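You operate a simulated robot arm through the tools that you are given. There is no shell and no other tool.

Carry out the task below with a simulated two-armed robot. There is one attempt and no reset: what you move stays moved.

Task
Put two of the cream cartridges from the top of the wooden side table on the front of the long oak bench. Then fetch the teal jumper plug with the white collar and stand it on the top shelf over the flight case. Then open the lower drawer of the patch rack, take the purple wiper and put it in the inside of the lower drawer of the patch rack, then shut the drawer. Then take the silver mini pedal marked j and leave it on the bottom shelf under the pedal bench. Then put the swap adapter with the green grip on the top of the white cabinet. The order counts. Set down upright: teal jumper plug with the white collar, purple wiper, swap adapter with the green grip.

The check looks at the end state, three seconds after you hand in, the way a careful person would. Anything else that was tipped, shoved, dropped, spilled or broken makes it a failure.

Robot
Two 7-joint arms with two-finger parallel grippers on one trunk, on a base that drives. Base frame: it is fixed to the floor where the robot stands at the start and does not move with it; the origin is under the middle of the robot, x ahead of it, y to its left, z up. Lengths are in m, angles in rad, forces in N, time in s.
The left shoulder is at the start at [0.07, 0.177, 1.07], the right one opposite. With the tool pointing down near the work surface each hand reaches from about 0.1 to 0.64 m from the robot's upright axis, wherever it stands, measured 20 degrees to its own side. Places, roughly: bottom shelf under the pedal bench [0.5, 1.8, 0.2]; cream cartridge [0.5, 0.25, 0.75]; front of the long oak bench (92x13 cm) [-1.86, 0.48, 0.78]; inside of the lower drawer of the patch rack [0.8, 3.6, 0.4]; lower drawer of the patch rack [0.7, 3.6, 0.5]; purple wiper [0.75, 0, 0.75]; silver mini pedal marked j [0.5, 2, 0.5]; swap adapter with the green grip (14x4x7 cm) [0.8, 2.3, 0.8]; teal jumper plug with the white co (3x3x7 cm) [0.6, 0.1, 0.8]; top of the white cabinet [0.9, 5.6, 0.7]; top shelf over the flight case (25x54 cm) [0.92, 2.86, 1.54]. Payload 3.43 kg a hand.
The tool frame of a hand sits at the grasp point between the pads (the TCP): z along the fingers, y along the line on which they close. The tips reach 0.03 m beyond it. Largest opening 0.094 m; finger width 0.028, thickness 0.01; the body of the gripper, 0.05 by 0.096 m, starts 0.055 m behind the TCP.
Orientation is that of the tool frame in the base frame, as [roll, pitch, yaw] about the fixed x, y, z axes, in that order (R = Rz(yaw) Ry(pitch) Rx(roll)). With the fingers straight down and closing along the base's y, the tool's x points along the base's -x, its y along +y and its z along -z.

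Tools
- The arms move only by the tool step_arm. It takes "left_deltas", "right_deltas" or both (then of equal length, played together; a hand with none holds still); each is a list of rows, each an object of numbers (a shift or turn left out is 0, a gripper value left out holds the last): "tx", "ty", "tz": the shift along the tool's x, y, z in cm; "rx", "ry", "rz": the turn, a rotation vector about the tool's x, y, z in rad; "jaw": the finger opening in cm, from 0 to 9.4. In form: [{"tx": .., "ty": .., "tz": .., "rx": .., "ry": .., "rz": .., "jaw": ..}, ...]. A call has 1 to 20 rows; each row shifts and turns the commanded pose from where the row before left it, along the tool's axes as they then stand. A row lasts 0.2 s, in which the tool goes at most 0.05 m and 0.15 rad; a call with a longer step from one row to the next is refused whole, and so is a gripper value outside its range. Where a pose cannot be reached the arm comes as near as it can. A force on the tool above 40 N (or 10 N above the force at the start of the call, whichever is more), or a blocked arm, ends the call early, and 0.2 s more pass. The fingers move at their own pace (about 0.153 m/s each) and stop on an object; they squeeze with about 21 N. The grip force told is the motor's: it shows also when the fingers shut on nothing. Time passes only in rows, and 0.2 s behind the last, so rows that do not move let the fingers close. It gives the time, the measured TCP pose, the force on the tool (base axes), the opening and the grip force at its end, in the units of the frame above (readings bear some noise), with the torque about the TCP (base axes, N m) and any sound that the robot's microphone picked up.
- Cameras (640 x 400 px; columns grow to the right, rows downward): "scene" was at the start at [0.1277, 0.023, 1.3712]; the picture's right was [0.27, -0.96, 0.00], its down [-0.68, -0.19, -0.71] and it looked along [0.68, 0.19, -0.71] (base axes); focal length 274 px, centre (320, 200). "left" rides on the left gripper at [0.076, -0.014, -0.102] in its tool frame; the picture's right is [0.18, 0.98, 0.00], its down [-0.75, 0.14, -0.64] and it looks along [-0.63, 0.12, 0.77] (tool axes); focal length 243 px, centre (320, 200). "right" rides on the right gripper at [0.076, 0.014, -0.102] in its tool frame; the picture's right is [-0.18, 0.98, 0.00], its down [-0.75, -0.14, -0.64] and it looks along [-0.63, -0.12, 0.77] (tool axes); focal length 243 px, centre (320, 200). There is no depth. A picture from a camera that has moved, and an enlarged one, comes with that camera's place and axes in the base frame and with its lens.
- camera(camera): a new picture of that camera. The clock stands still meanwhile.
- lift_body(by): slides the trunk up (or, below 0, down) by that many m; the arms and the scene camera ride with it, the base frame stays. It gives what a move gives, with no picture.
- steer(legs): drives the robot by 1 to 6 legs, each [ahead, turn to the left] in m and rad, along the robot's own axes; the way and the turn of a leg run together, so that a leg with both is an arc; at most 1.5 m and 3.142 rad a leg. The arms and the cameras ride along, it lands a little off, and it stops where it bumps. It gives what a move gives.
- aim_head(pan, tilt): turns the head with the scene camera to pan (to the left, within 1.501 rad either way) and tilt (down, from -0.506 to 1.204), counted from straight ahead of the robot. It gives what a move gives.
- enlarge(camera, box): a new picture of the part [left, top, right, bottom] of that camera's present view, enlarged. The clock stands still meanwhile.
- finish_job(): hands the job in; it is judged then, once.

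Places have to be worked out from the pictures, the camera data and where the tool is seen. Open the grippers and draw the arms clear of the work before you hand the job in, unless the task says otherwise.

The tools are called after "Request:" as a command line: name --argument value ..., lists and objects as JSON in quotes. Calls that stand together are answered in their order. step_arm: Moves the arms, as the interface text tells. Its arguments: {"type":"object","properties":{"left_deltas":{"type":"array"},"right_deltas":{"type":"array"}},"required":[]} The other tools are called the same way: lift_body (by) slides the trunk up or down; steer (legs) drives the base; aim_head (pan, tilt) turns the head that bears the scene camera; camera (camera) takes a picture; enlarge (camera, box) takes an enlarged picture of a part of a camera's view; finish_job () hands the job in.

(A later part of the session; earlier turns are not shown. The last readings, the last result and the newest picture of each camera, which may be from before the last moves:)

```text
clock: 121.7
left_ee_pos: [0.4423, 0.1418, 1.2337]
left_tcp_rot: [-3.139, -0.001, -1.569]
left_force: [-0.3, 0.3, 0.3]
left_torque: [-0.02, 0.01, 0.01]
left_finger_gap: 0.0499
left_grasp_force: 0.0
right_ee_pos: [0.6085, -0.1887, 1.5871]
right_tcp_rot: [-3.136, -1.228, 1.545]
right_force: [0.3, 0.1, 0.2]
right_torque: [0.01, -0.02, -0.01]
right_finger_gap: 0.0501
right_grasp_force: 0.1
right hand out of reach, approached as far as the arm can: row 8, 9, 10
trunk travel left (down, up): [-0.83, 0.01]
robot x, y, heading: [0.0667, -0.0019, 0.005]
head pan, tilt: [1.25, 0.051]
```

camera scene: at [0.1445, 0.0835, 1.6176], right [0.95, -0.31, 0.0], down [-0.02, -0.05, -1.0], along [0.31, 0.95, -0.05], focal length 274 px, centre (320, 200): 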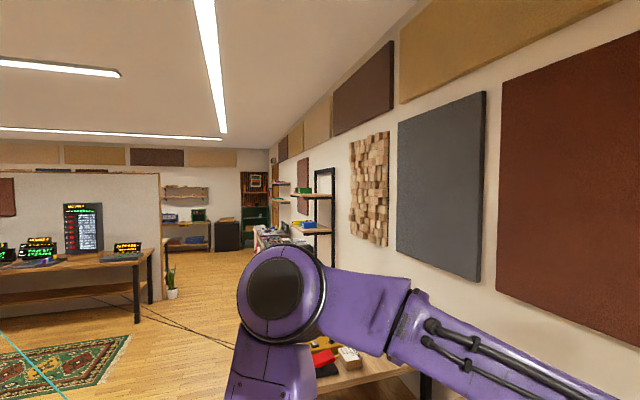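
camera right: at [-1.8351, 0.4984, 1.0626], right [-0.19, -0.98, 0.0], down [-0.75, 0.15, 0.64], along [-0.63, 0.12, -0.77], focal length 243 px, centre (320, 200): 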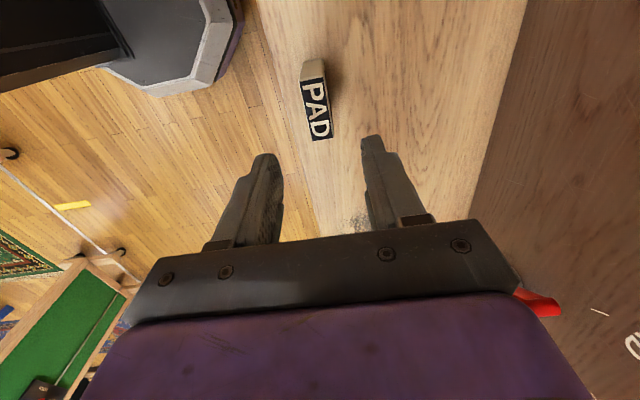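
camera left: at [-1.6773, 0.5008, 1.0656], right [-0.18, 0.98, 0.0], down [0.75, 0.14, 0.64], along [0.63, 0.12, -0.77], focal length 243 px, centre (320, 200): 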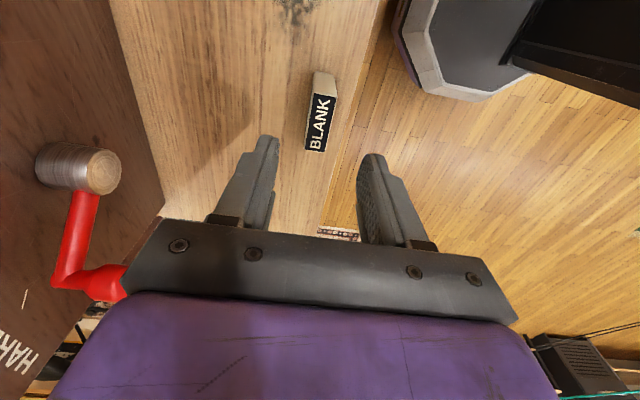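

That posture reaches 0.54 m ahead at shelf height. I lower the trunk again and bring this hand in toward the plug, staying inward so the wrist clears the keyboard.

Request:
lift_body --by -0.18

Request:
step_arm --right_deltas '[{"ty": -2.5, "tz": 3, "tx": 1}, {"ty": -2.5, "tz": 3, "tx": 1}, {"ty": -2.5, "tz": 3, "tx": 1}, {"ty": -2.5, "tz": 3, "tx": 1}, {"tx": -3.8, "tz": 1.4}, {"tx": -3.8, "tz": 1.4}, {"tx": -3.8, "tz": 1.4}, {"tx": -3.8, "tz": 1.4}, {"tx": -3.8, "tz": 1.4}, {"tx": -3.8, "tz": 1.4}, {"tx": -3.8, "tz": 1.4}, {"tx": -3.8, "tz": 1.4}, {"tx": -3.8, "tz": 1.4}, {}]'

Request:
aim_head --pan 0.0 --tilt 0.85

Request:
camera --camera "scene"

Request:
camera --camera "right"

```text
clock: 123.7
left_ee_pos: [0.4423, 0.1417, 1.0528]
left_tcp_rot: [-3.14, 0.002, -1.568]
left_force: [0.1, 0.5, 0.4]
left_torque: [-0.01, 0.0, 0.0]
left_finger_gap: 0.05
left_grasp_force: 0.2
right_ee_pos: [0.6077, -0.1909, 1.407]
right_tcp_rot: [-3.137, -1.225, 1.546]
right_force: [0.8, 0.0, 1.2]
right_torque: [-0.01, 0.02, -0.05]
right_finger_gap: 0.0499
right_grasp_force: 0.0
trunk travel left (down, up): [-0.65, 0.19]
robot x, y, heading: [0.0658, -0.002, 0.004]
head pan, tilt: [1.25, 0.051]
```

```text
clock: 126.7
left_ee_pos: [0.4412, 0.1423, 1.0526]
left_tcp_rot: [-3.141, 0.001, -1.568]
left_force: [0.1, 0.0, 0.2]
left_torque: [0.01, 0.02, -0.01]
left_finger_gap: 0.05
left_grasp_force: 0.1
right_ee_pos: [0.7311, -0.0733, 1.2079]
right_tcp_rot: [-3.136, -1.228, 1.545]
right_force: [0.0, 0.8, 0.3]
right_torque: [0.0, -0.01, -0.01]
right_finger_gap: 0.0501
right_grasp_force: 0.1
right hand out of reach, approached as far as the arm can: row 1, 2, 3, 4, 5, 6, 7, 8, 9, 10, 11, 12, 13
trunk travel left (down, up): [-0.65, 0.19]
robot x, y, heading: [0.0662, -0.0057, 0.003]
head pan, tilt: [1.25, 0.051]
```

```text
clock: 128.1
left_ee_pos: [0.4413, 0.1415, 1.053]
left_tcp_rot: [3.142, 0.003, -1.567]
left_force: [1.2, 0.5, 0.2]
left_torque: [-0.01, -0.02, -0.01]
left_finger_gap: 0.05
left_grasp_force: 0.0
right_ee_pos: [0.7331, -0.073, 1.209]
right_tcp_rot: [-3.135, -1.226, 1.542]
right_force: [-0.6, -0.5, 0.8]
right_torque: [0.05, -0.04, 0.01]
right_finger_gap: 0.0501
right_grasp_force: 0.1
trunk travel left (down, up): [-0.65, 0.19]
robot x, y, heading: [0.0663, -0.0015, 0.005]
head pan, tilt: [0.0, 0.85]
```

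```text
taken
camera scene: at [0.1941, -0.0028, 1.3661], right [0.0, -1.0, 0.0], down [-0.75, 0.0, -0.66], along [0.66, 0.0, -0.75], focal length 274 px, centre (320, 200)
```

scene: 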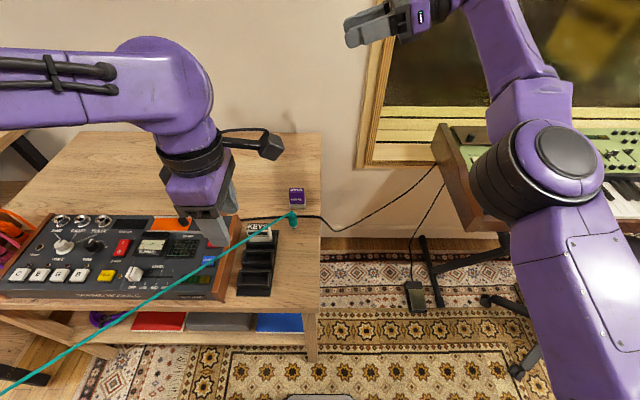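

```text
taken
camera right: at [0.745, -0.144, 1.3139], right [0.98, -0.08, -0.18], down [-0.16, -0.86, -0.49], along [-0.11, 0.51, -0.85], focal length 243 px, centre (320, 200)
```

right: 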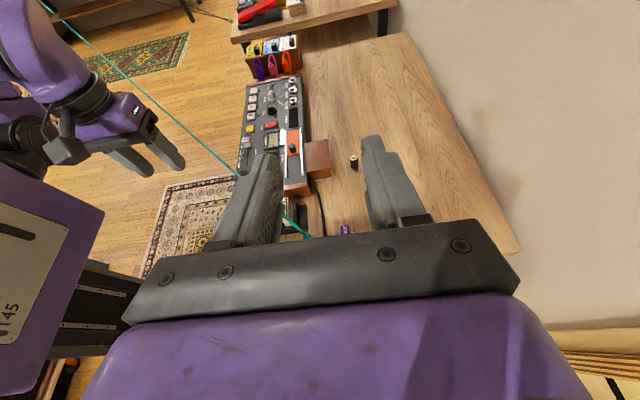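

The arm got caught in an awkward posture on the way down. I pull the hand straight back toward the robot to see how it follows.

Request:
step_arm --right_deltas '[{"ty": -2.5}, {"ty": -2.5}, {"ty": -2.5}, {"ty": -2.5}, {"ty": -2.5}, {"ty": -2.5}, {}]'

Request:
camera --camera "scene"

```text
clock: 129.7
left_ee_pos: [0.4421, 0.1414, 1.0525]
left_tcp_rot: [-3.141, 0.002, -1.569]
left_force: [0.3, 0.1, 0.4]
left_torque: [0.01, -0.01, 0.01]
left_finger_gap: 0.0501
left_grasp_force: 0.1
right_ee_pos: [0.7215, -0.0711, 1.2358]
right_tcp_rot: [-3.134, -1.227, 1.542]
right_force: [-0.2, 0.0, -0.6]
right_torque: [0.01, 0.01, 0.0]
right_finger_gap: 0.0503
right_grasp_force: 0.0
right hand out of reach, approached as far as the arm can: row 1, 2, 3, 4, 5, 6
trunk travel left (down, up): [-0.65, 0.19]
robot x, y, heading: [0.0661, -0.005, 0.005]
head pan, tilt: [0.0, 0.85]
```

```text
taken
camera scene: at [0.1942, -0.0029, 1.3661], right [0.0, -1.0, 0.0], down [-0.75, 0.0, -0.66], along [0.66, 0.0, -0.75], focal length 274 px, centre (320, 200)
```

scene: 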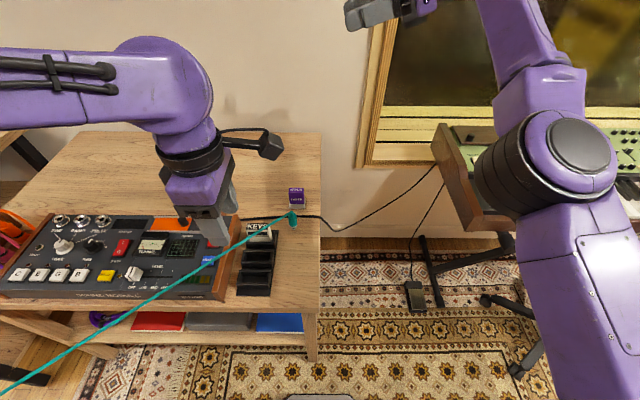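

Out of reach in this tilted posture at table height. I untilt the hand back to pointing down and pull both hands in, then drive over to look at the shelf itself before choosing a grip.

Request:
step_arm --right_deltas '[{"ry": -0.14}, {"ry": -0.14}, {"ry": -0.14}, {"ry": -0.14}, {"ry": -0.14}, {"ry": -0.14}, {"ry": -0.14}, {"ry": -0.14}, {"ry": -0.1}, {}]'

Request:
camera --camera "scene"

```text
clock: 131.9
left_ee_pos: [0.4424, 0.1409, 1.0532]
left_tcp_rot: [3.142, 0.001, -1.566]
left_force: [1.0, -1.4, -0.6]
left_torque: [0.01, 0.0, -0.03]
left_finger_gap: 0.0501
left_grasp_force: 0.0
right_ee_pos: [0.6282, -0.0718, 1.2694]
right_tcp_rot: [3.112, -0.303, 1.509]
right_force: [-0.5, -0.1, -0.4]
right_torque: [0.02, 0.03, 0.01]
right_finger_gap: 0.0501
right_grasp_force: 0.0
right hand out of reach, approached as far as the arm can: row 1, 2, 3, 4, 5, 6, 7, 8, 9
trunk travel left (down, up): [-0.65, 0.19]
robot x, y, heading: [0.0681, -0.0062, 0.007]
head pan, tilt: [0.0, 0.85]
```

```text
taken
camera scene: at [0.1943, -0.0047, 1.3661], right [0.0, -1.0, 0.0], down [-0.75, 0.0, -0.66], along [0.66, 0.0, -0.75], focal length 274 px, centre (320, 200)
```

scene: 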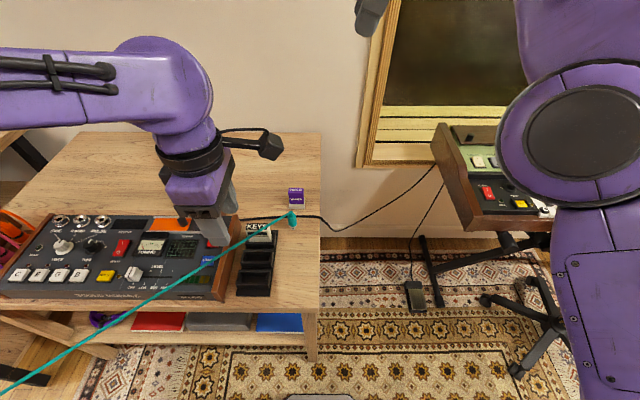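

The elbow has flipped high. I keep untilting and pull the hand back toward the robot.

Request:
step_arm --right_deltas '[{"ry": -0.1}, {"ry": -0.1}, {"ry": -0.1}, {"ty": -2.5}, {"ty": -2.5}, {"ty": -2.5}, {"ty": -2.5}, {"ty": -2.5}, {}]'

Request:
camera --camera "scene"

```text
clock: 133.9
left_ee_pos: [0.4424, 0.1428, 1.0527]
left_tcp_rot: [3.141, 0.002, -1.569]
left_force: [0.2, -0.5, -0.7]
left_torque: [0.01, 0.0, 0.01]
left_finger_gap: 0.0501
left_grasp_force: 0.1
right_ee_pos: [0.6144, -0.0503, 1.2798]
right_tcp_rot: [3.111, -0.303, 1.508]
right_force: [0.0, 0.8, 0.4]
right_torque: [-0.01, -0.02, 0.01]
right_finger_gap: 0.0498
right_grasp_force: 0.0
right hand out of reach, approached as far as the arm can: row 1, 2, 3, 4, 5, 6, 7, 8
trunk travel left (down, up): [-0.65, 0.19]
robot x, y, heading: [0.0685, -0.0036, 0.006]
head pan, tilt: [0.0, 0.85]
```

```text
taken
camera scene: at [0.1942, -0.0029, 1.3661], right [0.0, -1.0, 0.0], down [-0.75, 0.0, -0.66], along [0.66, 0.0, -0.75], focal length 274 px, centre (320, 200)
```

scene: 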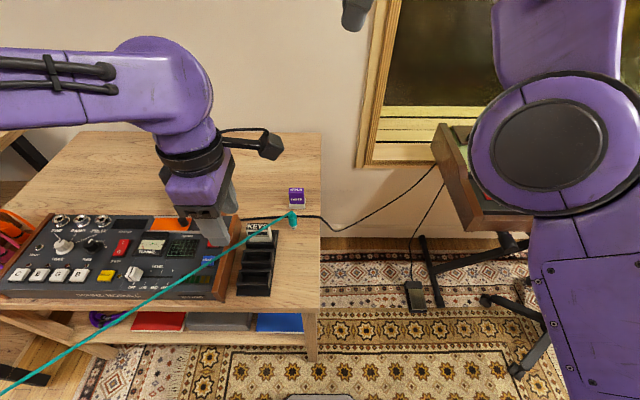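

It is stuck at a joint limit. I back out the way it came: up and outward to the right.

Request:
step_arm --right_deltas '[{"tx": -1.8, "tz": -3.5}, {"tx": -1.8, "tz": -3.5}, {"tx": -1.8, "tz": -3.5}, {"tx": -1.8, "tz": -3.5}, {"tx": -1.8, "tz": -3.5}, {}]'

Request:
aim_head --pan -0.6 --tilt 0.2

Request:
camera --camera "scene"

```text
clock: 135.3
left_ee_pos: [0.4415, 0.142, 1.053]
left_tcp_rot: [-3.141, 0.0, -1.568]
left_force: [0.2, -0.7, 0.0]
left_torque: [0.01, 0.01, 0.0]
left_finger_gap: 0.0501
left_grasp_force: 0.0
right_ee_pos: [0.5963, -0.087, 1.3131]
right_tcp_rot: [3.109, -0.305, 1.507]
right_force: [-0.1, -0.1, 0.2]
right_torque: [-0.02, -0.04, 0.01]
right_finger_gap: 0.0497
right_grasp_force: 0.0
right hand out of reach, approached as far as the arm can: row 1, 2, 3, 4, 5
trunk travel left (down, up): [-0.65, 0.19]
robot x, y, heading: [0.0662, -0.0038, 0.002]
head pan, tilt: [0.0, 0.85]
```

```text
clock: 136.4
left_ee_pos: [0.4419, 0.1415, 1.0519]
left_tcp_rot: [3.141, 0.004, -1.567]
left_force: [0.4, 0.4, -0.4]
left_torque: [0.04, -0.03, -0.03]
left_finger_gap: 0.0499
left_grasp_force: 0.0
right_ee_pos: [0.5963, -0.0871, 1.3129]
right_tcp_rot: [3.11, -0.307, 1.507]
right_force: [0.2, 0.0, -0.7]
right_torque: [0.04, 0.0, 0.02]
right_finger_gap: 0.0501
right_grasp_force: 0.1
trunk travel left (down, up): [-0.65, 0.19]
robot x, y, heading: [0.0663, -0.0046, -0.001]
head pan, tilt: [-0.6, 0.201]
```

```text
taken
camera scene: at [0.1931, -0.0553, 1.4237], right [-0.56, -0.83, 0.0], down [-0.17, 0.11, -0.98], along [0.81, -0.55, -0.2], focal length 274 px, centre (320, 200)
```

scene: 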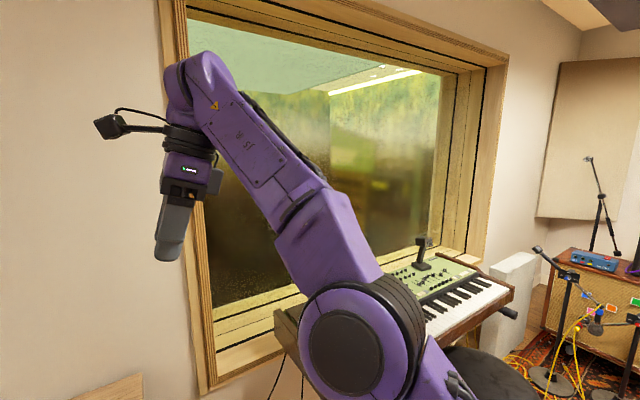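

The elbow hangs low with the forearm rising, so the wrist is at its limit. I tilt the hand back up to point left, which frees the wrist, and move it outward to the right.

Request:
step_arm --right_deltas '[{"ry": 0.13}, {"ry": 0.13}, {"ry": 0.13}, {"ry": 0.13}, {"ry": 0.13}, {"ry": 0.13}, {"ry": 0.13}, {"tz": -3}, {"tz": -3}, {"tz": -3}, {"tz": -3}, {"tz": -3}, {}]'

Request:
camera --camera "scene"

```text
clock: 139.2
left_ee_pos: [0.4417, 0.1413, 1.0535]
left_tcp_rot: [-3.141, -0.001, -1.566]
left_force: [-0.7, 0.2, 0.2]
left_torque: [0.0, -0.01, -0.02]
left_finger_gap: 0.0501
left_grasp_force: 0.1
right_ee_pos: [0.5803, -0.2273, 1.3631]
right_tcp_rot: [3.061, -1.213, 1.575]
right_force: [0.0, 1.2, -0.9]
right_torque: [0.02, -0.05, 0.02]
right_finger_gap: 0.0499
right_grasp_force: 0.2
trunk travel left (down, up): [-0.65, 0.19]
robot x, y, heading: [0.0653, -0.0082, 0.01]
head pan, tilt: [-0.6, 0.201]
```

```text
taken
camera scene: at [0.193, -0.0552, 1.4238], right [-0.56, -0.83, 0.0], down [-0.17, 0.11, -0.98], along [0.81, -0.55, -0.2], focal length 274 px, centre (320, 200)
```

scene: 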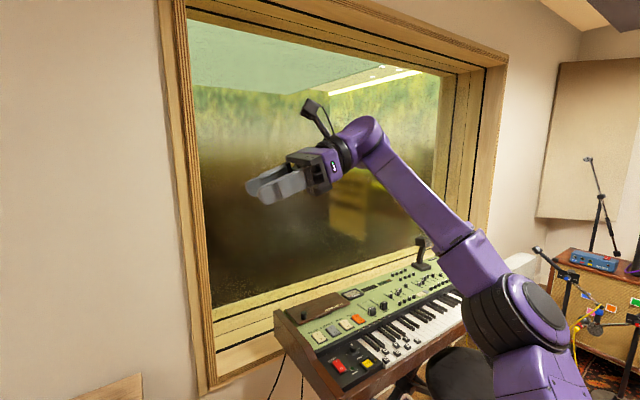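

Free again. I pull the hand back toward the robot and lower while still tilted, then untilt step by step.

Request:
step_arm --right_deltas '[{"ty": -2.5}, {"ty": -2.5}, {"ty": -2.5}, {"ty": -2.5}, {"ty": -2, "tz": -2}, {"tz": -2}, {"ry": -0.13}, {"ry": -0.13}, {"ry": -0.13}, {"ry": -0.13}, {}]'

Request:
camera --camera "scene"

```text
clock: 141.6
left_ee_pos: [0.4417, 0.142, 1.0534]
left_tcp_rot: [-3.142, 0.002, -1.568]
left_force: [-0.2, -0.3, 0.7]
left_torque: [0.02, 0.01, 0.0]
left_finger_gap: 0.0499
left_grasp_force: 0.1
right_ee_pos: [0.4584, -0.2584, 1.3724]
right_tcp_rot: [3.106, -0.696, 1.522]
right_force: [0.5, -0.7, -0.3]
right_torque: [0.02, 0.0, 0.03]
right_finger_gap: 0.0503
right_grasp_force: 0.1
trunk travel left (down, up): [-0.65, 0.19]
robot x, y, heading: [0.0674, -0.0066, 0.004]
head pan, tilt: [-0.6, 0.201]
```

```text
taken
camera scene: at [0.193, -0.0567, 1.4237], right [-0.56, -0.83, 0.0], down [-0.17, 0.11, -0.98], along [0.81, -0.55, -0.2], focal length 274 px, centre (320, 200)
```

scene: 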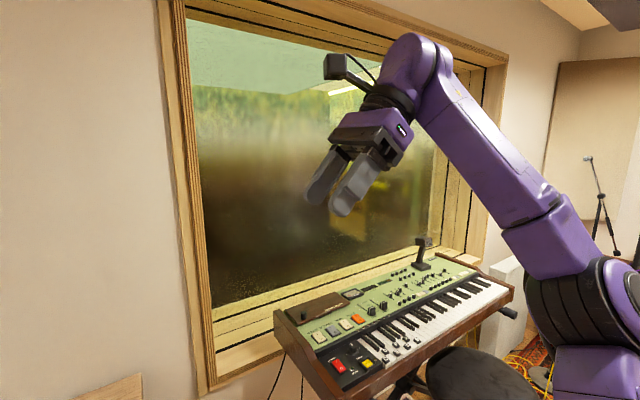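

Good. I lower the hand and untilt the rest.

Request:
step_arm --right_deltas '[{"tx": -2.5, "tz": 3}, {"tx": -2.5, "tz": 3}, {"tx": -2.5, "tz": 3}, {"tx": -2.5, "tz": 3}, {"tx": -2.5, "tz": 3}, {"ry": -0.14}, {"ry": -0.14}, {"ry": -0.14}, {"ry": -0.14}, {"ry": -0.13}, {"tz": 3}, {"tz": 3}, {}]'

Request:
camera --camera "scene"

```text
clock: 144.4
left_ee_pos: [0.4417, 0.1418, 1.0534]
left_tcp_rot: [-3.139, 0.0, -1.566]
left_force: [-0.2, 0.0, 0.1]
left_torque: [-0.02, 0.02, 0.01]
left_finger_gap: 0.05
left_grasp_force: 0.1
right_ee_pos: [0.4629, -0.2577, 1.1187]
right_tcp_rot: [3.114, -0.003, 1.5]
right_force: [0.2, -0.2, 0.4]
right_torque: [-0.01, -0.04, 0.02]
right_finger_gap: 0.0499
right_grasp_force: 0.0
trunk travel left (down, up): [-0.65, 0.19]
robot x, y, heading: [0.0641, -0.0023, 0.004]
head pan, tilt: [-0.6, 0.201]
```

```text
taken
camera scene: at [0.1926, -0.055, 1.4238], right [-0.56, -0.83, 0.0], down [-0.16, 0.11, -0.98], along [0.81, -0.55, -0.2], focal length 274 px, centre (320, 200)
```

scene: 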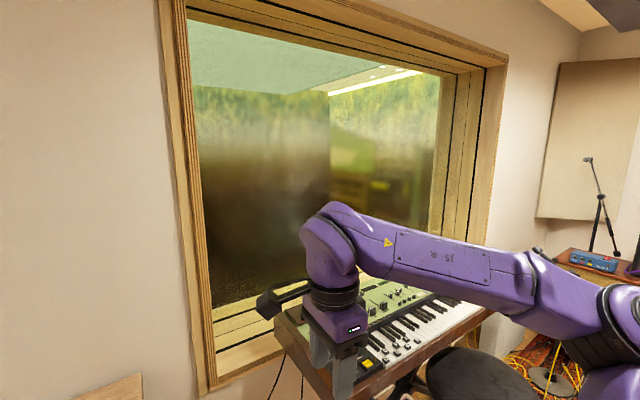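

Recovered to a normal posture. I back off and turn toward the shelf to study it and the flight case from this side of the cable.

Request:
step_arm --right_deltas '[{"ty": -2.5, "rz": 0.07}, {"ty": -2.5}, {"ty": -2.5}, {"ty": -2.5}, {}]' --left_deltas '[{"ty": 2.5}, {"ty": 2.5}, {"ty": 2.5}, {"ty": 2.5}, {}]'

Request:
steer --legs '[[-0.4, 0.0], [0.0, 1.1]]'

Request:
aim_head --pan 0.0 --tilt 0.15

Request:
camera --camera "scene"

Request:
enlarge --camera "scene" --box '[240, 80, 480, 260]'

```text
clock: 145.6
left_ee_pos: [0.3872, 0.1261, 1.0321]
left_tcp_rot: [3.139, -0.001, -1.57]
left_force: [0.6, 0.2, 0.1]
left_torque: [0.01, -0.01, 0.03]
left_finger_gap: 0.0499
left_grasp_force: 0.1
left hand out of reach, approached as far as the arm can: row 2, 3, 4
right_ee_pos: [0.367, -0.2481, 1.1162]
right_tcp_rot: [3.115, -0.004, 1.429]
right_force: [0.3, -0.2, 0.7]
right_torque: [-0.01, 0.0, -0.02]
right_finger_gap: 0.0502
right_grasp_force: 0.1
trunk travel left (down, up): [-0.65, 0.19]
robot x, y, heading: [0.067, -0.005, 0.006]
head pan, tilt: [-0.6, 0.201]
```

```text
clock: 150.8
left_ee_pos: [-0.3028, 0.3394, 1.0322]
left_tcp_rot: [3.141, 0.001, -0.493]
left_force: [-0.3, 0.5, 0.1]
left_torque: [0.0, 0.0, -0.01]
left_finger_gap: 0.0501
left_grasp_force: 0.1
right_ee_pos: [0.0174, 0.1451, 1.115]
right_tcp_rot: [3.113, -0.006, 2.508]
right_force: [-1.0, 1.1, 0.0]
right_torque: [-0.01, 0.0, 0.03]
right_finger_gap: 0.0499
right_grasp_force: 0.1
trunk travel left (down, up): [-0.65, 0.19]
robot x, y, heading: [-0.3378, 0.0007, 1.078]
head pan, tilt: [-0.6, 0.201]
```

```text
clock: 151.8
left_ee_pos: [-0.3035, 0.3379, 1.032]
left_tcp_rot: [3.139, 0.002, -0.492]
left_force: [0.8, -0.3, 0.0]
left_torque: [0.01, -0.04, 0.0]
left_finger_gap: 0.0501
left_grasp_force: 0.1
right_ee_pos: [0.017, 0.1442, 1.1144]
right_tcp_rot: [3.114, -0.006, 2.508]
right_force: [-0.8, 1.0, -0.2]
right_torque: [0.0, 0.01, 0.03]
right_finger_gap: 0.05
right_grasp_force: 0.0
trunk travel left (down, up): [-0.65, 0.19]
robot x, y, heading: [-0.3369, -0.0035, 1.08]
head pan, tilt: [0.0, 0.15]
```

```text
taken
camera scene: at [-0.2722, 0.123, 1.4285], right [0.88, -0.47, 0.0], down [-0.07, -0.13, -0.99], along [0.47, 0.87, -0.15], focal length 274 px, centre (320, 200)
```

scene: 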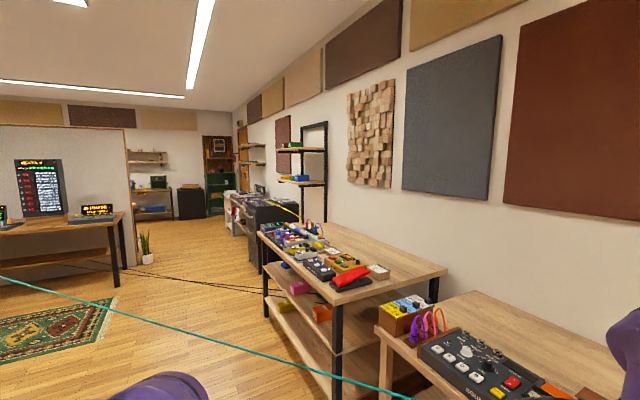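

```text
2.22 times, centred on (360, 170) of scene
camera zoom: at [-0.2722, 0.123, 1.4285], right [0.88, -0.47, 0.0], down [-0.07, -0.13, -0.99], along [0.47, 0.87, -0.15], focal length 608 px, centre (231, 267)
```

zoom: 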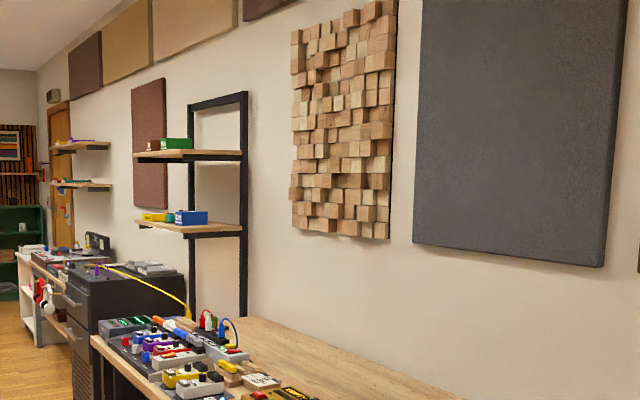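

The flight case front sits near x 0.4, so the plug must be placed about 0.7 m ahead of the robot at 1.58 m: only a hand pointing forward, near horizontal, might do. I test that here in free space: first turn the right hand to close sideways, then pitch it forward.

Request:
step_arm --right_deltas '[{"rz": -0.1425}, {"rz": -0.1425}, {"rz": -0.1425}, {"rz": -0.1425}, {"rz": -0.1425}, {"rz": -0.1425}, {"rz": -0.1425}, {"rz": -0.1425}, {"rz": -0.1425}, {"rz": -0.1425}, {"rz": -0.1425}, {"rz": -0.1425}, {"ry": -0.14}, {"ry": -0.14}, {"ry": -0.14}, {"ry": -0.14}, {"ry": -0.14}, {}]'

Request:
step_arm --right_deltas '[{"ry": -0.14}, {"ry": -0.14}, {"ry": -0.14}, {"ry": -0.14}, {"ry": -0.14}, {}]'

```text
clock: 155.6
left_ee_pos: [-0.3026, 0.3385, 1.0319]
left_tcp_rot: [-3.142, 0.0, -0.491]
left_force: [-1.0, 0.2, 0.0]
left_torque: [-0.02, -0.04, 0.0]
left_finger_gap: 0.0497
left_grasp_force: 0.0
right_ee_pos: [0.0273, 0.1634, 1.1493]
right_tcp_rot: [3.137, 0.727, -2.07]
right_force: [0.1, 0.3, -0.7]
right_torque: [-0.01, -0.01, 0.01]
right_finger_gap: 0.0501
right_grasp_force: 0.0
right hand out of reach, approached as far as the arm can: row 16, 17
trunk travel left (down, up): [-0.65, 0.19]
robot x, y, heading: [-0.3358, -0.0018, 1.084]
head pan, tilt: [0.0, 0.15]
```

```text
clock: 157.0
left_ee_pos: [-0.3029, 0.3388, 1.0323]
left_tcp_rot: [3.14, 0.001, -0.492]
left_force: [-0.1, 0.5, 0.0]
left_torque: [0.0, -0.01, 0.01]
left_finger_gap: 0.05
left_grasp_force: 0.0
right_ee_pos: [0.0543, 0.2158, 1.2669]
right_tcp_rot: [3.125, 1.428, -2.082]
right_force: [1.1, -0.3, -0.1]
right_torque: [0.02, 0.01, 0.01]
right_finger_gap: 0.05
right_grasp_force: 0.0
right hand out of reach, approached as far as the arm can: row 1, 2, 3, 4, 5
trunk travel left (down, up): [-0.65, 0.19]
robot x, y, heading: [-0.3372, -0.0015, 1.078]
head pan, tilt: [0.0, 0.15]
```

The hand now points forward (pitch 1.43). I raise the trunk and extend forward and up to see the reach at shelf height.

Request:
lift_body --by 0.18

Request:
step_arm --right_deltas '[{"tz": 3}, {"tz": 3}, {"tz": 3}, {"tz": 3}, {"tx": -3, "tz": 1}, {"tx": -3, "tz": 1}, {"tx": -3}, {"tx": -3}, {"tx": -2}, {}]'

Request:
step_arm --right_deltas '[{"tz": 2}, {"tz": 2}, {"tz": 2}, {"tz": 2}, {"tz": 2}, {"tz": 2}, {"tz": 2}, {"tz": 2}, {"tz": 2}, {}]'

```text
clock: 159.0
left_ee_pos: [-0.3034, 0.3395, 1.2121]
left_tcp_rot: [3.139, 0.001, -0.492]
left_force: [0.8, 0.6, 0.3]
left_torque: [0.03, 0.02, 0.0]
left_finger_gap: 0.0499
left_grasp_force: 0.1
right_ee_pos: [0.0531, 0.2148, 1.4465]
right_tcp_rot: [3.123, 1.426, -2.083]
right_force: [-0.1, 0.3, 0.0]
right_torque: [0.0, -0.01, 0.02]
right_finger_gap: 0.0499
right_grasp_force: 0.0
trunk travel left (down, up): [-0.83, 0.01]
robot x, y, heading: [-0.344, -0.0043, 1.078]
head pan, tilt: [0.0, 0.15]
```

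```text
clock: 161.2
left_ee_pos: [-0.3016, 0.339, 1.2124]
left_tcp_rot: [3.141, 0.0, -0.492]
left_force: [-0.1, 0.4, -0.8]
left_torque: [0.0, -0.01, -0.01]
left_finger_gap: 0.0501
left_grasp_force: 0.1
right_ee_pos: [0.1328, 0.3544, 1.5661]
right_tcp_rot: [3.127, 1.426, -2.081]
right_force: [-0.3, -0.6, -0.3]
right_torque: [0.0, 0.01, -0.03]
right_finger_gap: 0.0503
right_grasp_force: 0.1
trunk travel left (down, up): [-0.83, 0.01]
robot x, y, heading: [-0.3374, -0.003, 1.08]
head pan, tilt: [0.0, 0.15]
```

```text
clock: 163.4
left_ee_pos: [-0.3036, 0.3385, 1.2128]
left_tcp_rot: [3.141, -0.001, -0.493]
left_force: [-0.3, 0.6, 0.1]
left_torque: [0.03, 0.0, -0.01]
left_finger_gap: 0.0502
left_grasp_force: 0.1
right_ee_pos: [0.2175, 0.5133, 1.5402]
right_tcp_rot: [3.126, 1.426, -2.082]
right_force: [0.0, -0.1, 0.5]
right_torque: [-0.03, 0.01, 0.03]
right_finger_gap: 0.05
right_grasp_force: 0.1
trunk travel left (down, up): [-0.83, 0.01]
robot x, y, heading: [-0.3368, -0.0056, 1.079]
head pan, tilt: [0.0, 0.15]
```

Reach 0.72 m ahead at z 1.54 with no limit yet. I raise to about 1.60 and push further.

Request:
step_arm --right_deltas '[{"tx": -3, "tz": 0.5}, {"tx": -3, "tz": 0.5}, {}]'

Request:
step_arm --right_deltas '[{"tz": 2}, {"tz": 2}, {"tz": 2}, {}]'

```text
clock: 164.2
left_ee_pos: [-0.302, 0.3385, 1.2126]
left_tcp_rot: [3.138, 0.002, -0.491]
left_force: [-0.5, -0.1, -0.3]
left_torque: [0.0, 0.01, 0.0]
left_finger_gap: 0.05
left_grasp_force: 0.1
right_ee_pos: [0.2243, 0.5279, 1.597]
right_tcp_rot: [3.123, 1.427, -2.084]
right_force: [-0.6, 0.2, -0.6]
right_torque: [0.02, 0.02, 0.03]
right_finger_gap: 0.0496
right_grasp_force: 0.0
trunk travel left (down, up): [-0.83, 0.01]
robot x, y, heading: [-0.3398, -0.0067, 1.085]
head pan, tilt: [0.0, 0.15]
```

```text
clock: 165.2
left_ee_pos: [-0.3029, 0.3386, 1.2123]
left_tcp_rot: [3.14, -0.001, -0.493]
left_force: [0.1, 0.2, -0.2]
left_torque: [0.01, 0.01, 0.03]
left_finger_gap: 0.05
left_grasp_force: 0.0
right_ee_pos: [0.2363, 0.5507, 1.5847]
right_tcp_rot: [3.131, 1.427, -2.078]
right_force: [0.6, 0.0, -0.5]
right_torque: [0.0, -0.04, 0.02]
right_finger_gap: 0.0501
right_grasp_force: 0.0
right hand out of reach, approached as far as the arm can: row 2, 3
trunk travel left (down, up): [-0.83, 0.01]
robot x, y, heading: [-0.3358, -0.0025, 1.077]
head pan, tilt: [0.0, 0.15]
```

Reach at shelf height is about 0.75 m ahead with the hand nearly horizontal, which is enough. The hand camera then hangs below the hand, so I test whether the hand can be rolled over to have the camera on top.

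Request:
step_arm --right_deltas '[{"tz": -3, "tx": 2}, {"tz": -3, "tx": 2}, {"tz": -3, "tx": 2}, {"tz": -3, "tx": 2}, {"rz": 0.145}, {"rz": 0.145}, {"rz": 0.145}, {"rz": 0.145}, {"rz": 0.145}, {"rz": 0.145}, {"rz": 0.145}, {"rz": 0.145}, {"rz": 0.145}, {"rz": 0.145}, {"rz": 0.145}, {}]'

Request:
step_arm --right_deltas '[{"rz": 0.145}, {"rz": 0.145}, {"rz": 0.145}, {"rz": 0.145}, {"rz": 0.145}, {"rz": 0.145}, {"rz": 0.145}, {"rz": 0.145}, {"rz": 0.145}, {"rz": 0.145}, {}]'

```text
clock: 168.6
left_ee_pos: [-0.3023, 0.339, 1.2125]
left_tcp_rot: [3.139, 0.0, -0.493]
left_force: [-1.1, 0.2, -0.2]
left_torque: [0.0, 0.02, -0.02]
left_finger_gap: 0.05
left_grasp_force: 0.0
right_ee_pos: [0.174, 0.4352, 1.5205]
right_tcp_rot: [1.716, -0.028, 2.643]
right_force: [-0.2, 0.1, 0.5]
right_torque: [0.02, 0.03, 0.0]
right_finger_gap: 0.0498
right_grasp_force: 0.0
trunk travel left (down, up): [-0.83, 0.01]
robot x, y, heading: [-0.3434, -0.0045, 1.079]
head pan, tilt: [0.0, 0.15]
```

```text
clock: 171.0
left_ee_pos: [-0.3026, 0.3397, 1.2134]
left_tcp_rot: [3.14, -0.001, -0.492]
left_force: [-0.3, 0.4, 0.3]
left_torque: [-0.01, -0.02, -0.02]
left_finger_gap: 0.0499
left_grasp_force: 0.1
right_ee_pos: [0.1747, 0.4357, 1.5201]
right_tcp_rot: [2.584, -1.399, 1.639]
right_force: [-0.1, -0.7, -0.2]
right_torque: [-0.01, -0.03, -0.01]
right_finger_gap: 0.0498
right_grasp_force: 0.0
trunk travel left (down, up): [-0.83, 0.01]
robot x, y, heading: [-0.3405, -0.0056, 1.079]
head pan, tilt: [0.0, 0.15]
```

The roll succeeded fully: the camera is now on top with the hand pointing forward. I finish the last 0.1 rad and recheck reach at shelf height in this posture.

Request:
step_arm --right_deltas '[{"rz": 0.095}, {"tx": 3.5, "tz": 1}, {"tx": 3.5, "tz": 1}, {"tz": 2}, {"tz": 2}, {"tz": 2}, {"tz": 2}, {"tz": 2}, {"tz": 1}, {}]'

Request:
camera --camera "right"

```text
clock: 173.2
left_ee_pos: [-0.3038, 0.3395, 1.2117]
left_tcp_rot: [3.14, 0.0, -0.492]
left_force: [0.2, 0.7, -0.4]
left_torque: [-0.02, 0.04, 0.01]
left_finger_gap: 0.0499
left_grasp_force: 0.1
right_ee_pos: [0.2393, 0.5544, 1.5724]
right_tcp_rot: [-3.132, -1.426, 1.065]
right_force: [-0.1, 0.4, -0.4]
right_torque: [-0.01, 0.01, 0.02]
right_finger_gap: 0.0501
right_grasp_force: 0.1
trunk travel left (down, up): [-0.83, 0.01]
robot x, y, heading: [-0.339, -0.0045, 1.076]
head pan, tilt: [0.0, 0.15]
```

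```text
taken
camera right: at [0.2087, 0.4677, 1.6614], right [0.85, -0.49, -0.18], down [-0.48, -0.59, -0.65], along [0.21, 0.64, -0.73], focal length 243 px, centre (320, 200)
```

right: 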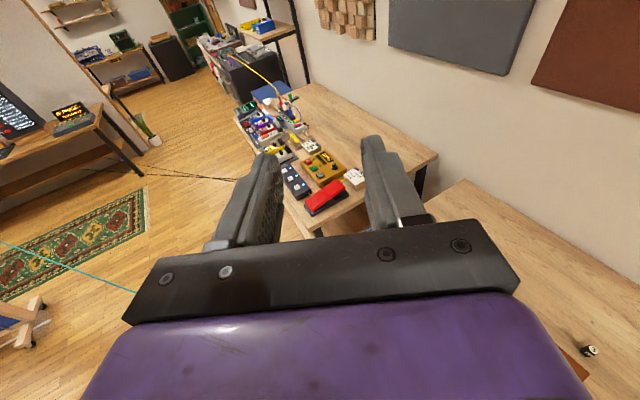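

Camera on top and 0.76 m reach at z 1.57: this is the posture to use. I retract the hand, lower the trunk and drive to stand at the table's right front corner, so that the hand can come in over the right edge.

Request:
step_arm --right_deltas '[{"tz": -3}, {"tz": -3}, {"tz": -3}, {"tz": -3}, {"tz": -3}, {"tz": -3}, {"tz": -3}, {"tz": -3}, {"tz": -2}, {}]'

Request:
lift_body --by -0.18

Request:
steer --legs '[[0.0, -1.69], [0.64, 0.0]]'

Request:
aim_head --pan 0.2 --tilt 0.7

Request:
camera --camera "scene"

```text
clock: 175.4
left_ee_pos: [-0.3034, 0.3408, 1.2108]
left_tcp_rot: [3.141, 0.001, -0.491]
left_force: [0.4, -1.0, 0.0]
left_torque: [-0.02, 0.01, 0.0]
left_finger_gap: 0.0501
left_grasp_force: 0.1
right_ee_pos: [0.1178, 0.3304, 1.6085]
right_tcp_rot: [-3.135, -1.426, 1.069]
right_force: [-0.4, 0.1, -0.5]
right_torque: [0.0, 0.03, -0.01]
right_finger_gap: 0.0499
right_grasp_force: 0.1
trunk travel left (down, up): [-0.83, 0.01]
robot x, y, heading: [-0.3397, -0.0049, 1.078]
head pan, tilt: [0.0, 0.15]
```

```text
clock: 177.4
left_ee_pos: [-0.3026, 0.3382, 1.0328]
left_tcp_rot: [3.139, -0.001, -0.492]
left_force: [0.7, 0.1, -0.4]
left_torque: [0.0, -0.01, 0.0]
left_finger_gap: 0.05
left_grasp_force: 0.1
right_ee_pos: [0.1169, 0.3305, 1.4299]
right_tcp_rot: [-3.131, -1.425, 1.065]
right_force: [0.0, 0.5, -1.4]
right_torque: [-0.04, -0.01, 0.01]
right_finger_gap: 0.0502
right_grasp_force: 0.2
trunk travel left (down, up): [-0.65, 0.19]
robot x, y, heading: [-0.3392, -0.0028, 1.082]
head pan, tilt: [0.0, 0.15]
```

```text
clock: 185.1
left_ee_pos: [0.4943, -0.4706, 1.0324]
left_tcp_rot: [3.139, 0.002, -2.221]
left_force: [0.0, -1.1, 0.7]
left_torque: [0.01, 0.01, 0.0]
left_finger_gap: 0.0502
left_grasp_force: 0.1
right_ee_pos: [0.4203, -0.8844, 1.4283]
right_tcp_rot: [-3.131, -1.425, -0.663]
right_force: [0.1, 0.5, -0.6]
right_torque: [0.0, -0.01, -0.03]
right_finger_gap: 0.0497
right_grasp_force: 0.1
trunk travel left (down, up): [-0.65, 0.19]
robot x, y, heading: [0.1588, -0.3824, -0.648]
head pan, tilt: [0.0, 0.15]
```

```text
clock: 186.1
left_ee_pos: [0.4956, -0.471, 1.0323]
left_tcp_rot: [3.14, -0.001, -2.221]
left_force: [0.5, -0.4, 0.1]
left_torque: [-0.03, -0.01, 0.01]
left_finger_gap: 0.0498
left_grasp_force: 0.0
right_ee_pos: [0.4213, -0.884, 1.4298]
right_tcp_rot: [-3.133, -1.426, -0.664]
right_force: [0.1, 0.6, -0.7]
right_torque: [0.01, 0.02, 0.0]
right_finger_gap: 0.05
right_grasp_force: 0.1
trunk travel left (down, up): [-0.65, 0.19]
robot x, y, heading: [0.1631, -0.3835, -0.645]
head pan, tilt: [0.201, 0.7]
```

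```text
taken
camera scene: at [0.2787, -0.4474, 1.3785], right [-0.43, -0.9, 0.0], down [-0.58, 0.28, -0.77], along [0.69, -0.33, -0.64], focal length 274 px, centre (320, 200)
```

scene: 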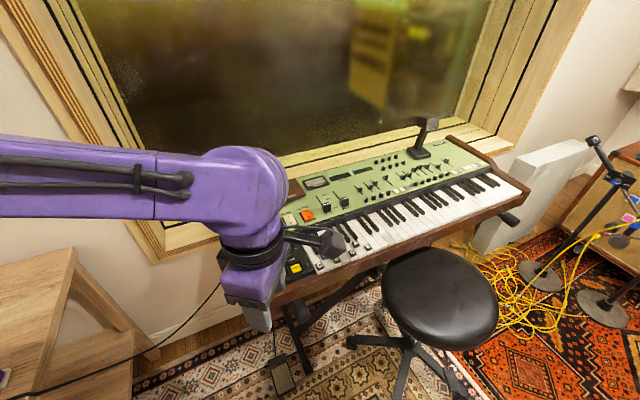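

The robot stands at (0.16, −0.38), clear of the stool. I turn left to heading 1.1 and look at the plug.

Request:
steer --legs '[[0.0, 1.75]]'

Request:
aim_head --pan -0.3 --tilt 0.7

Request:
camera --camera "scene"

Request:
camera --camera "right"

```text
clock: 190.6
left_ee_pos: [0.2031, -0.0394, 1.032]
left_tcp_rot: [3.14, 0.002, -0.504]
left_force: [0.2, -0.1, -0.2]
left_torque: [0.02, 0.05, 0.01]
left_finger_gap: 0.05
left_grasp_force: 0.0
right_ee_pos: [0.6248, -0.0521, 1.4289]
right_tcp_rot: [-3.13, -1.426, 1.051]
right_force: [0.0, -0.3, 0.6]
right_torque: [0.02, 0.01, 0.02]
right_finger_gap: 0.0503
right_grasp_force: 0.1
trunk travel left (down, up): [-0.65, 0.19]
robot x, y, heading: [0.1617, -0.3855, 1.068]
head pan, tilt: [0.201, 0.7]
```

```text
clock: 191.5
left_ee_pos: [0.2026, -0.0387, 1.0314]
left_tcp_rot: [3.139, 0.001, -0.507]
left_force: [0.4, 0.2, -0.4]
left_torque: [0.0, -0.01, -0.03]
left_finger_gap: 0.0499
left_grasp_force: 0.2
right_ee_pos: [0.6238, -0.0539, 1.4292]
right_tcp_rot: [-3.129, -1.426, 1.051]
right_force: [0.3, 0.7, -0.1]
right_torque: [0.0, 0.0, 0.0]
right_finger_gap: 0.0499
right_grasp_force: 0.1
trunk travel left (down, up): [-0.65, 0.19]
robot x, y, heading: [0.1606, -0.3831, 1.068]
head pan, tilt: [-0.3, 0.7]
```

```text
taken
camera scene: at [0.2476, -0.2774, 1.3784], right [0.7, -0.72, 0.0], down [-0.46, -0.45, -0.76], along [0.55, 0.53, -0.64], focal length 274 px, centre (320, 200)
```

scene: 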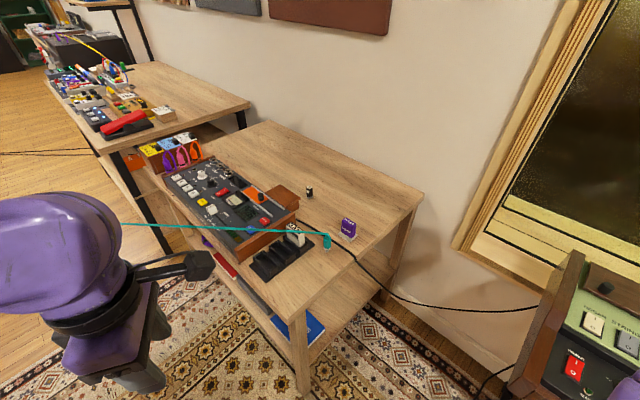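

```text
taken
camera right: at [0.5923, -0.1394, 1.5187], right [0.85, -0.5, -0.18], down [-0.49, -0.58, -0.65], along [0.22, 0.64, -0.73], focal length 243 px, centre (320, 200)
```

right: 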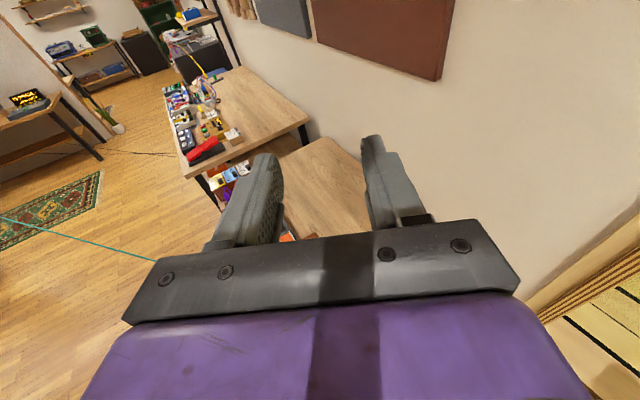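

Clear view of the plug from the head. I enlarge it for an accurate fix.

Request:
enlarge --camera "scene" --box '[270, 190, 380, 280]'

```text
4.44 times, centred on (325, 235) of scene
camera zoom: at [0.2476, -0.2774, 1.3784], right [0.7, -0.72, 0.0], down [-0.46, -0.45, -0.76], along [0.55, 0.53, -0.64], focal length 1215 px, centre (298, 44)
```

zoom: 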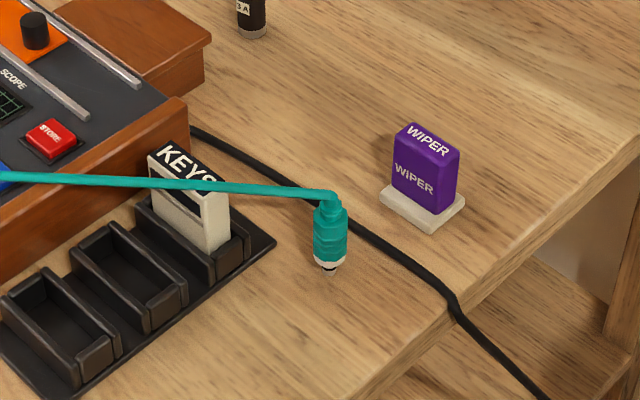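

Two rays meet at the plug's foot (0.640, 0.074, 0.733), so the table top is at z ≈ 0.733 and the plug is vertical up to 0.806. I move the hand 5 cm left to line up, then go down in stages, watching the elbow.

Request:
step_arm --right_deltas '[{"ty": -2.5, "jaw": 4.2}, {"ty": -2.4}, {"tx": -3.96, "tz": 0.58}, {"tx": -3.96, "tz": 0.58}, {"tx": -3.96, "tz": 0.58}, {"tx": -3.96, "tz": 0.58}, {"tx": -3.96, "tz": 0.58}, {"tx": -3.96, "tz": 0.58}, {"tx": -3.96, "tz": 0.58}, {}]'

Request:
aim_head --pan -0.7 --tilt 0.6

Request:
camera --camera "scene"

```text
clock: 193.7
left_ee_pos: [0.2021, -0.0398, 1.0334]
left_tcp_rot: [3.14, 0.0, -0.507]
left_force: [-1.0, -0.6, 0.2]
left_torque: [0.01, -0.02, 0.02]
left_finger_gap: 0.0498
left_grasp_force: 0.1
right_ee_pos: [0.584, -0.0292, 1.1454]
right_tcp_rot: [-3.124, -1.426, 1.048]
right_force: [0.2, 1.2, 1.1]
right_torque: [0.03, 0.02, -0.02]
right_finger_gap: 0.042
right_grasp_force: 0.1
trunk travel left (down, up): [-0.65, 0.19]
robot x, y, heading: [0.1614, -0.3834, 1.064]
head pan, tilt: [-0.3, 0.7]
```

```text
clock: 194.6
left_ee_pos: [0.2034, -0.039, 1.033]
left_tcp_rot: [3.14, 0.001, -0.505]
left_force: [-0.1, 0.4, 0.2]
left_torque: [-0.01, 0.02, -0.01]
left_finger_gap: 0.0498
left_grasp_force: 0.1
right_ee_pos: [0.584, -0.0293, 1.1454]
right_tcp_rot: [-3.13, -1.427, 1.052]
right_force: [0.2, -0.2, 0.5]
right_torque: [-0.03, -0.02, -0.05]
right_finger_gap: 0.042
right_grasp_force: 0.1
trunk travel left (down, up): [-0.65, 0.19]
robot x, y, heading: [0.161, -0.3783, 1.066]
head pan, tilt: [-0.7, 0.6]
```

```text
taken
camera scene: at [0.269, -0.3046, 1.387], right [0.36, -0.93, 0.0], down [-0.53, -0.2, -0.82], along [0.77, 0.3, -0.57], focal length 274 px, centre (320, 200)
```

scene: 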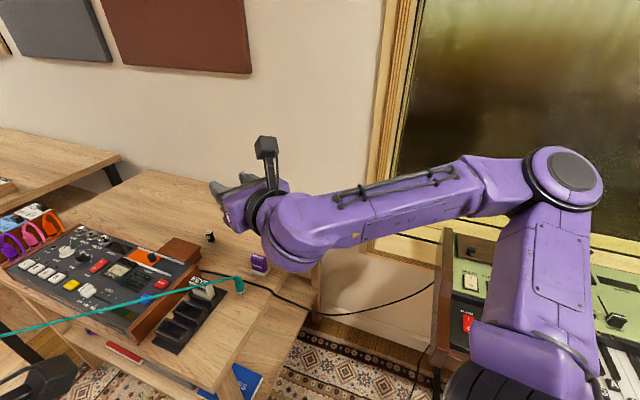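

The elbow stays high, well above the keyboard. I continue down to about z 0.87 and look with both cameras.

Request:
step_arm --right_deltas '[{"tx": -3.96, "tz": 0.58}, {"tx": -3.96, "tz": 0.58}, {"tx": -3.96, "tz": 0.58}, {"tx": -3.96, "tz": 0.58}, {"tx": -3.96, "tz": 0.58}, {"tx": -3.96, "tz": 0.58}, {"tx": -2.96, "tz": 0.43}, {}]'

Request:
camera --camera "scene"

Request:
camera --camera "right"

```text
clock: 196.4
left_ee_pos: [0.2024, -0.0391, 1.0327]
left_tcp_rot: [3.139, 0.0, -0.506]
left_force: [0.3, 0.7, 0.1]
left_torque: [-0.03, 0.0, 0.02]
left_finger_gap: 0.0501
left_grasp_force: 0.1
right_ee_pos: [0.5799, -0.03, 0.8765]
right_tcp_rot: [-3.13, -1.426, 1.053]
right_force: [0.0, 0.4, -0.4]
right_torque: [-0.02, 0.02, -0.02]
right_finger_gap: 0.0422
right_grasp_force: 0.1
trunk travel left (down, up): [-0.65, 0.19]
robot x, y, heading: [0.1622, -0.3816, 1.066]
head pan, tilt: [-0.7, 0.6]
```

```text
taken
camera scene: at [0.2688, -0.305, 1.387], right [0.36, -0.93, 0.0], down [-0.53, -0.2, -0.83], along [0.77, 0.3, -0.56], focal length 274 px, centre (320, 200)
```

scene: 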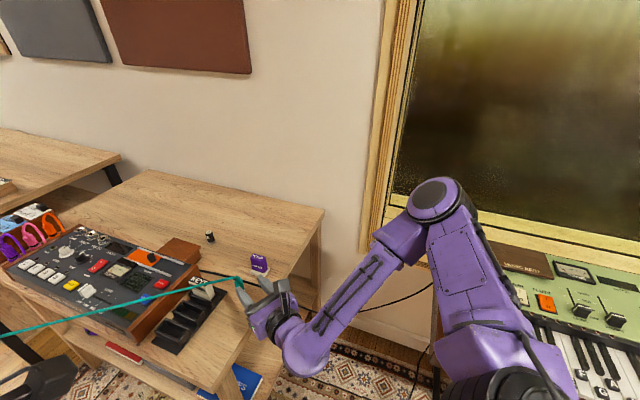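

```text
taken
camera right: at [0.5483, -0.1156, 0.9667], right [0.85, -0.5, -0.18], down [-0.49, -0.58, -0.65], along [0.22, 0.64, -0.73], focal length 243 px, centre (320, 200)
```

right: 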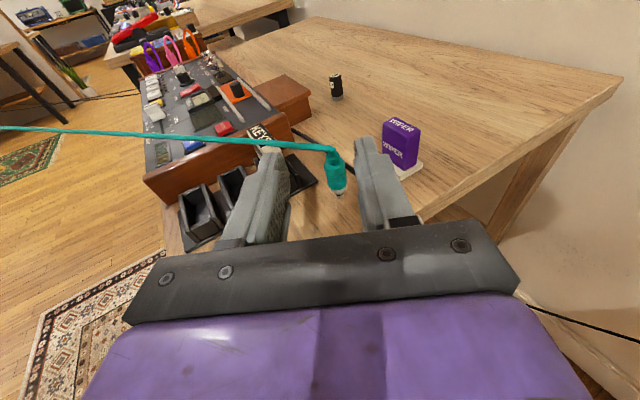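

The plug lies right on the hand's line, about 12 cm ahead of the TCP. I lower to z ≈ 0.777 and look again before sliding forward.

Request:
step_arm --right_deltas '[{"tx": -2.47, "tz": 0.36}, {"tx": -2.47, "tz": 0.36}, {"tx": -2.47, "tz": 0.36}, {"tx": -2.37, "tz": 0.35}, {}]'

Request:
camera --camera "right"

Request:
camera --camera "scene"

```text
clock: 197.6
left_ee_pos: [0.2037, -0.0397, 1.0317]
left_tcp_rot: [3.139, -0.001, -0.504]
left_force: [0.0, 0.0, -0.2]
left_torque: [-0.02, -0.01, 0.01]
left_finger_gap: 0.0499
left_grasp_force: 0.0
right_ee_pos: [0.5807, -0.0302, 0.7794]
right_tcp_rot: [-3.128, -1.426, 1.05]
right_force: [-0.4, -0.2, -0.9]
right_torque: [0.02, -0.01, 0.01]
right_finger_gap: 0.0421
right_grasp_force: 0.1
trunk travel left (down, up): [-0.65, 0.19]
robot x, y, heading: [0.1691, -0.3801, 1.073]
head pan, tilt: [-0.7, 0.6]
```

```text
taken
camera right: at [0.5486, -0.1164, 0.8682], right [0.85, -0.5, -0.18], down [-0.49, -0.58, -0.65], along [0.22, 0.64, -0.73], focal length 243 px, centre (320, 200)
```

right: 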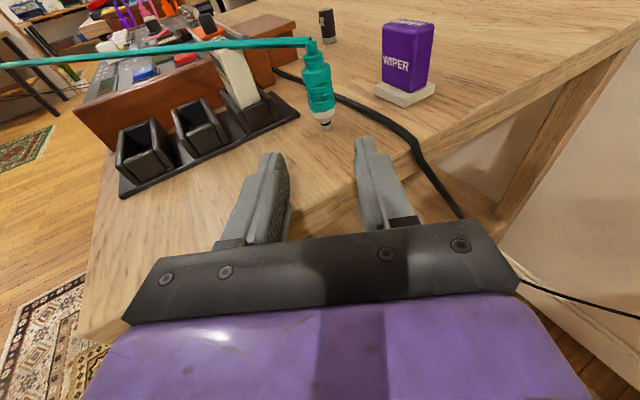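

```text
taken
camera scene: at [0.2688, -0.305, 1.387], right [0.36, -0.93, 0.0], down [-0.53, -0.2, -0.83], along [0.77, 0.3, -0.56], focal length 274 px, centre (320, 200)
```

scene: 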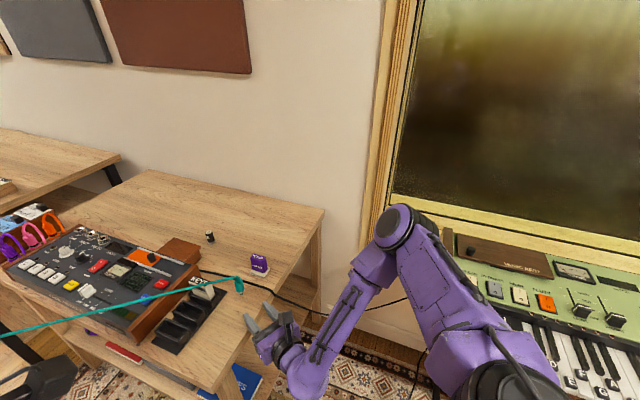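

The plug sits on the hand's centre line. I slide forward 10 cm, then check.

Request:
step_arm --right_deltas '[{"tz": 2.47, "tx": 0.36}, {"tz": 2.47, "tx": 0.36}, {"tz": 2.47, "tx": 0.36}, {"tz": 1.98, "tx": 0.29}, {}]'

Request:
camera --camera "right"

```text
clock: 198.8
left_ee_pos: [0.2035, -0.0392, 1.0313]
left_tcp_rot: [3.141, -0.001, -0.506]
left_force: [-0.3, -0.8, -1.2]
left_torque: [0.03, -0.02, 0.01]
left_finger_gap: 0.0499
left_grasp_force: 0.0
right_ee_pos: [0.6276, 0.0551, 0.7797]
right_tcp_rot: [-3.127, -1.426, 1.05]
right_force: [-0.2, 0.2, -0.3]
right_torque: [-0.03, 0.04, 0.0]
right_finger_gap: 0.0419
right_grasp_force: 0.0
trunk travel left (down, up): [-0.65, 0.19]
robot x, y, heading: [0.1582, -0.3795, 1.064]
head pan, tilt: [-0.7, 0.6]
```

```text
taken
camera right: at [0.5956, -0.0307, 0.8687], right [0.85, -0.5, -0.18], down [-0.49, -0.58, -0.65], along [0.22, 0.64, -0.73], focal length 243 px, centre (320, 200)
```

right: 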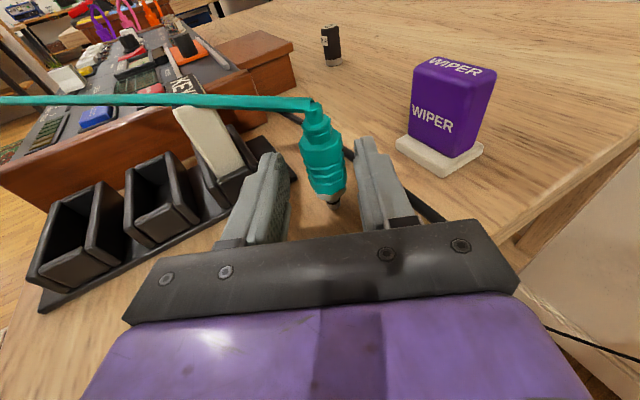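

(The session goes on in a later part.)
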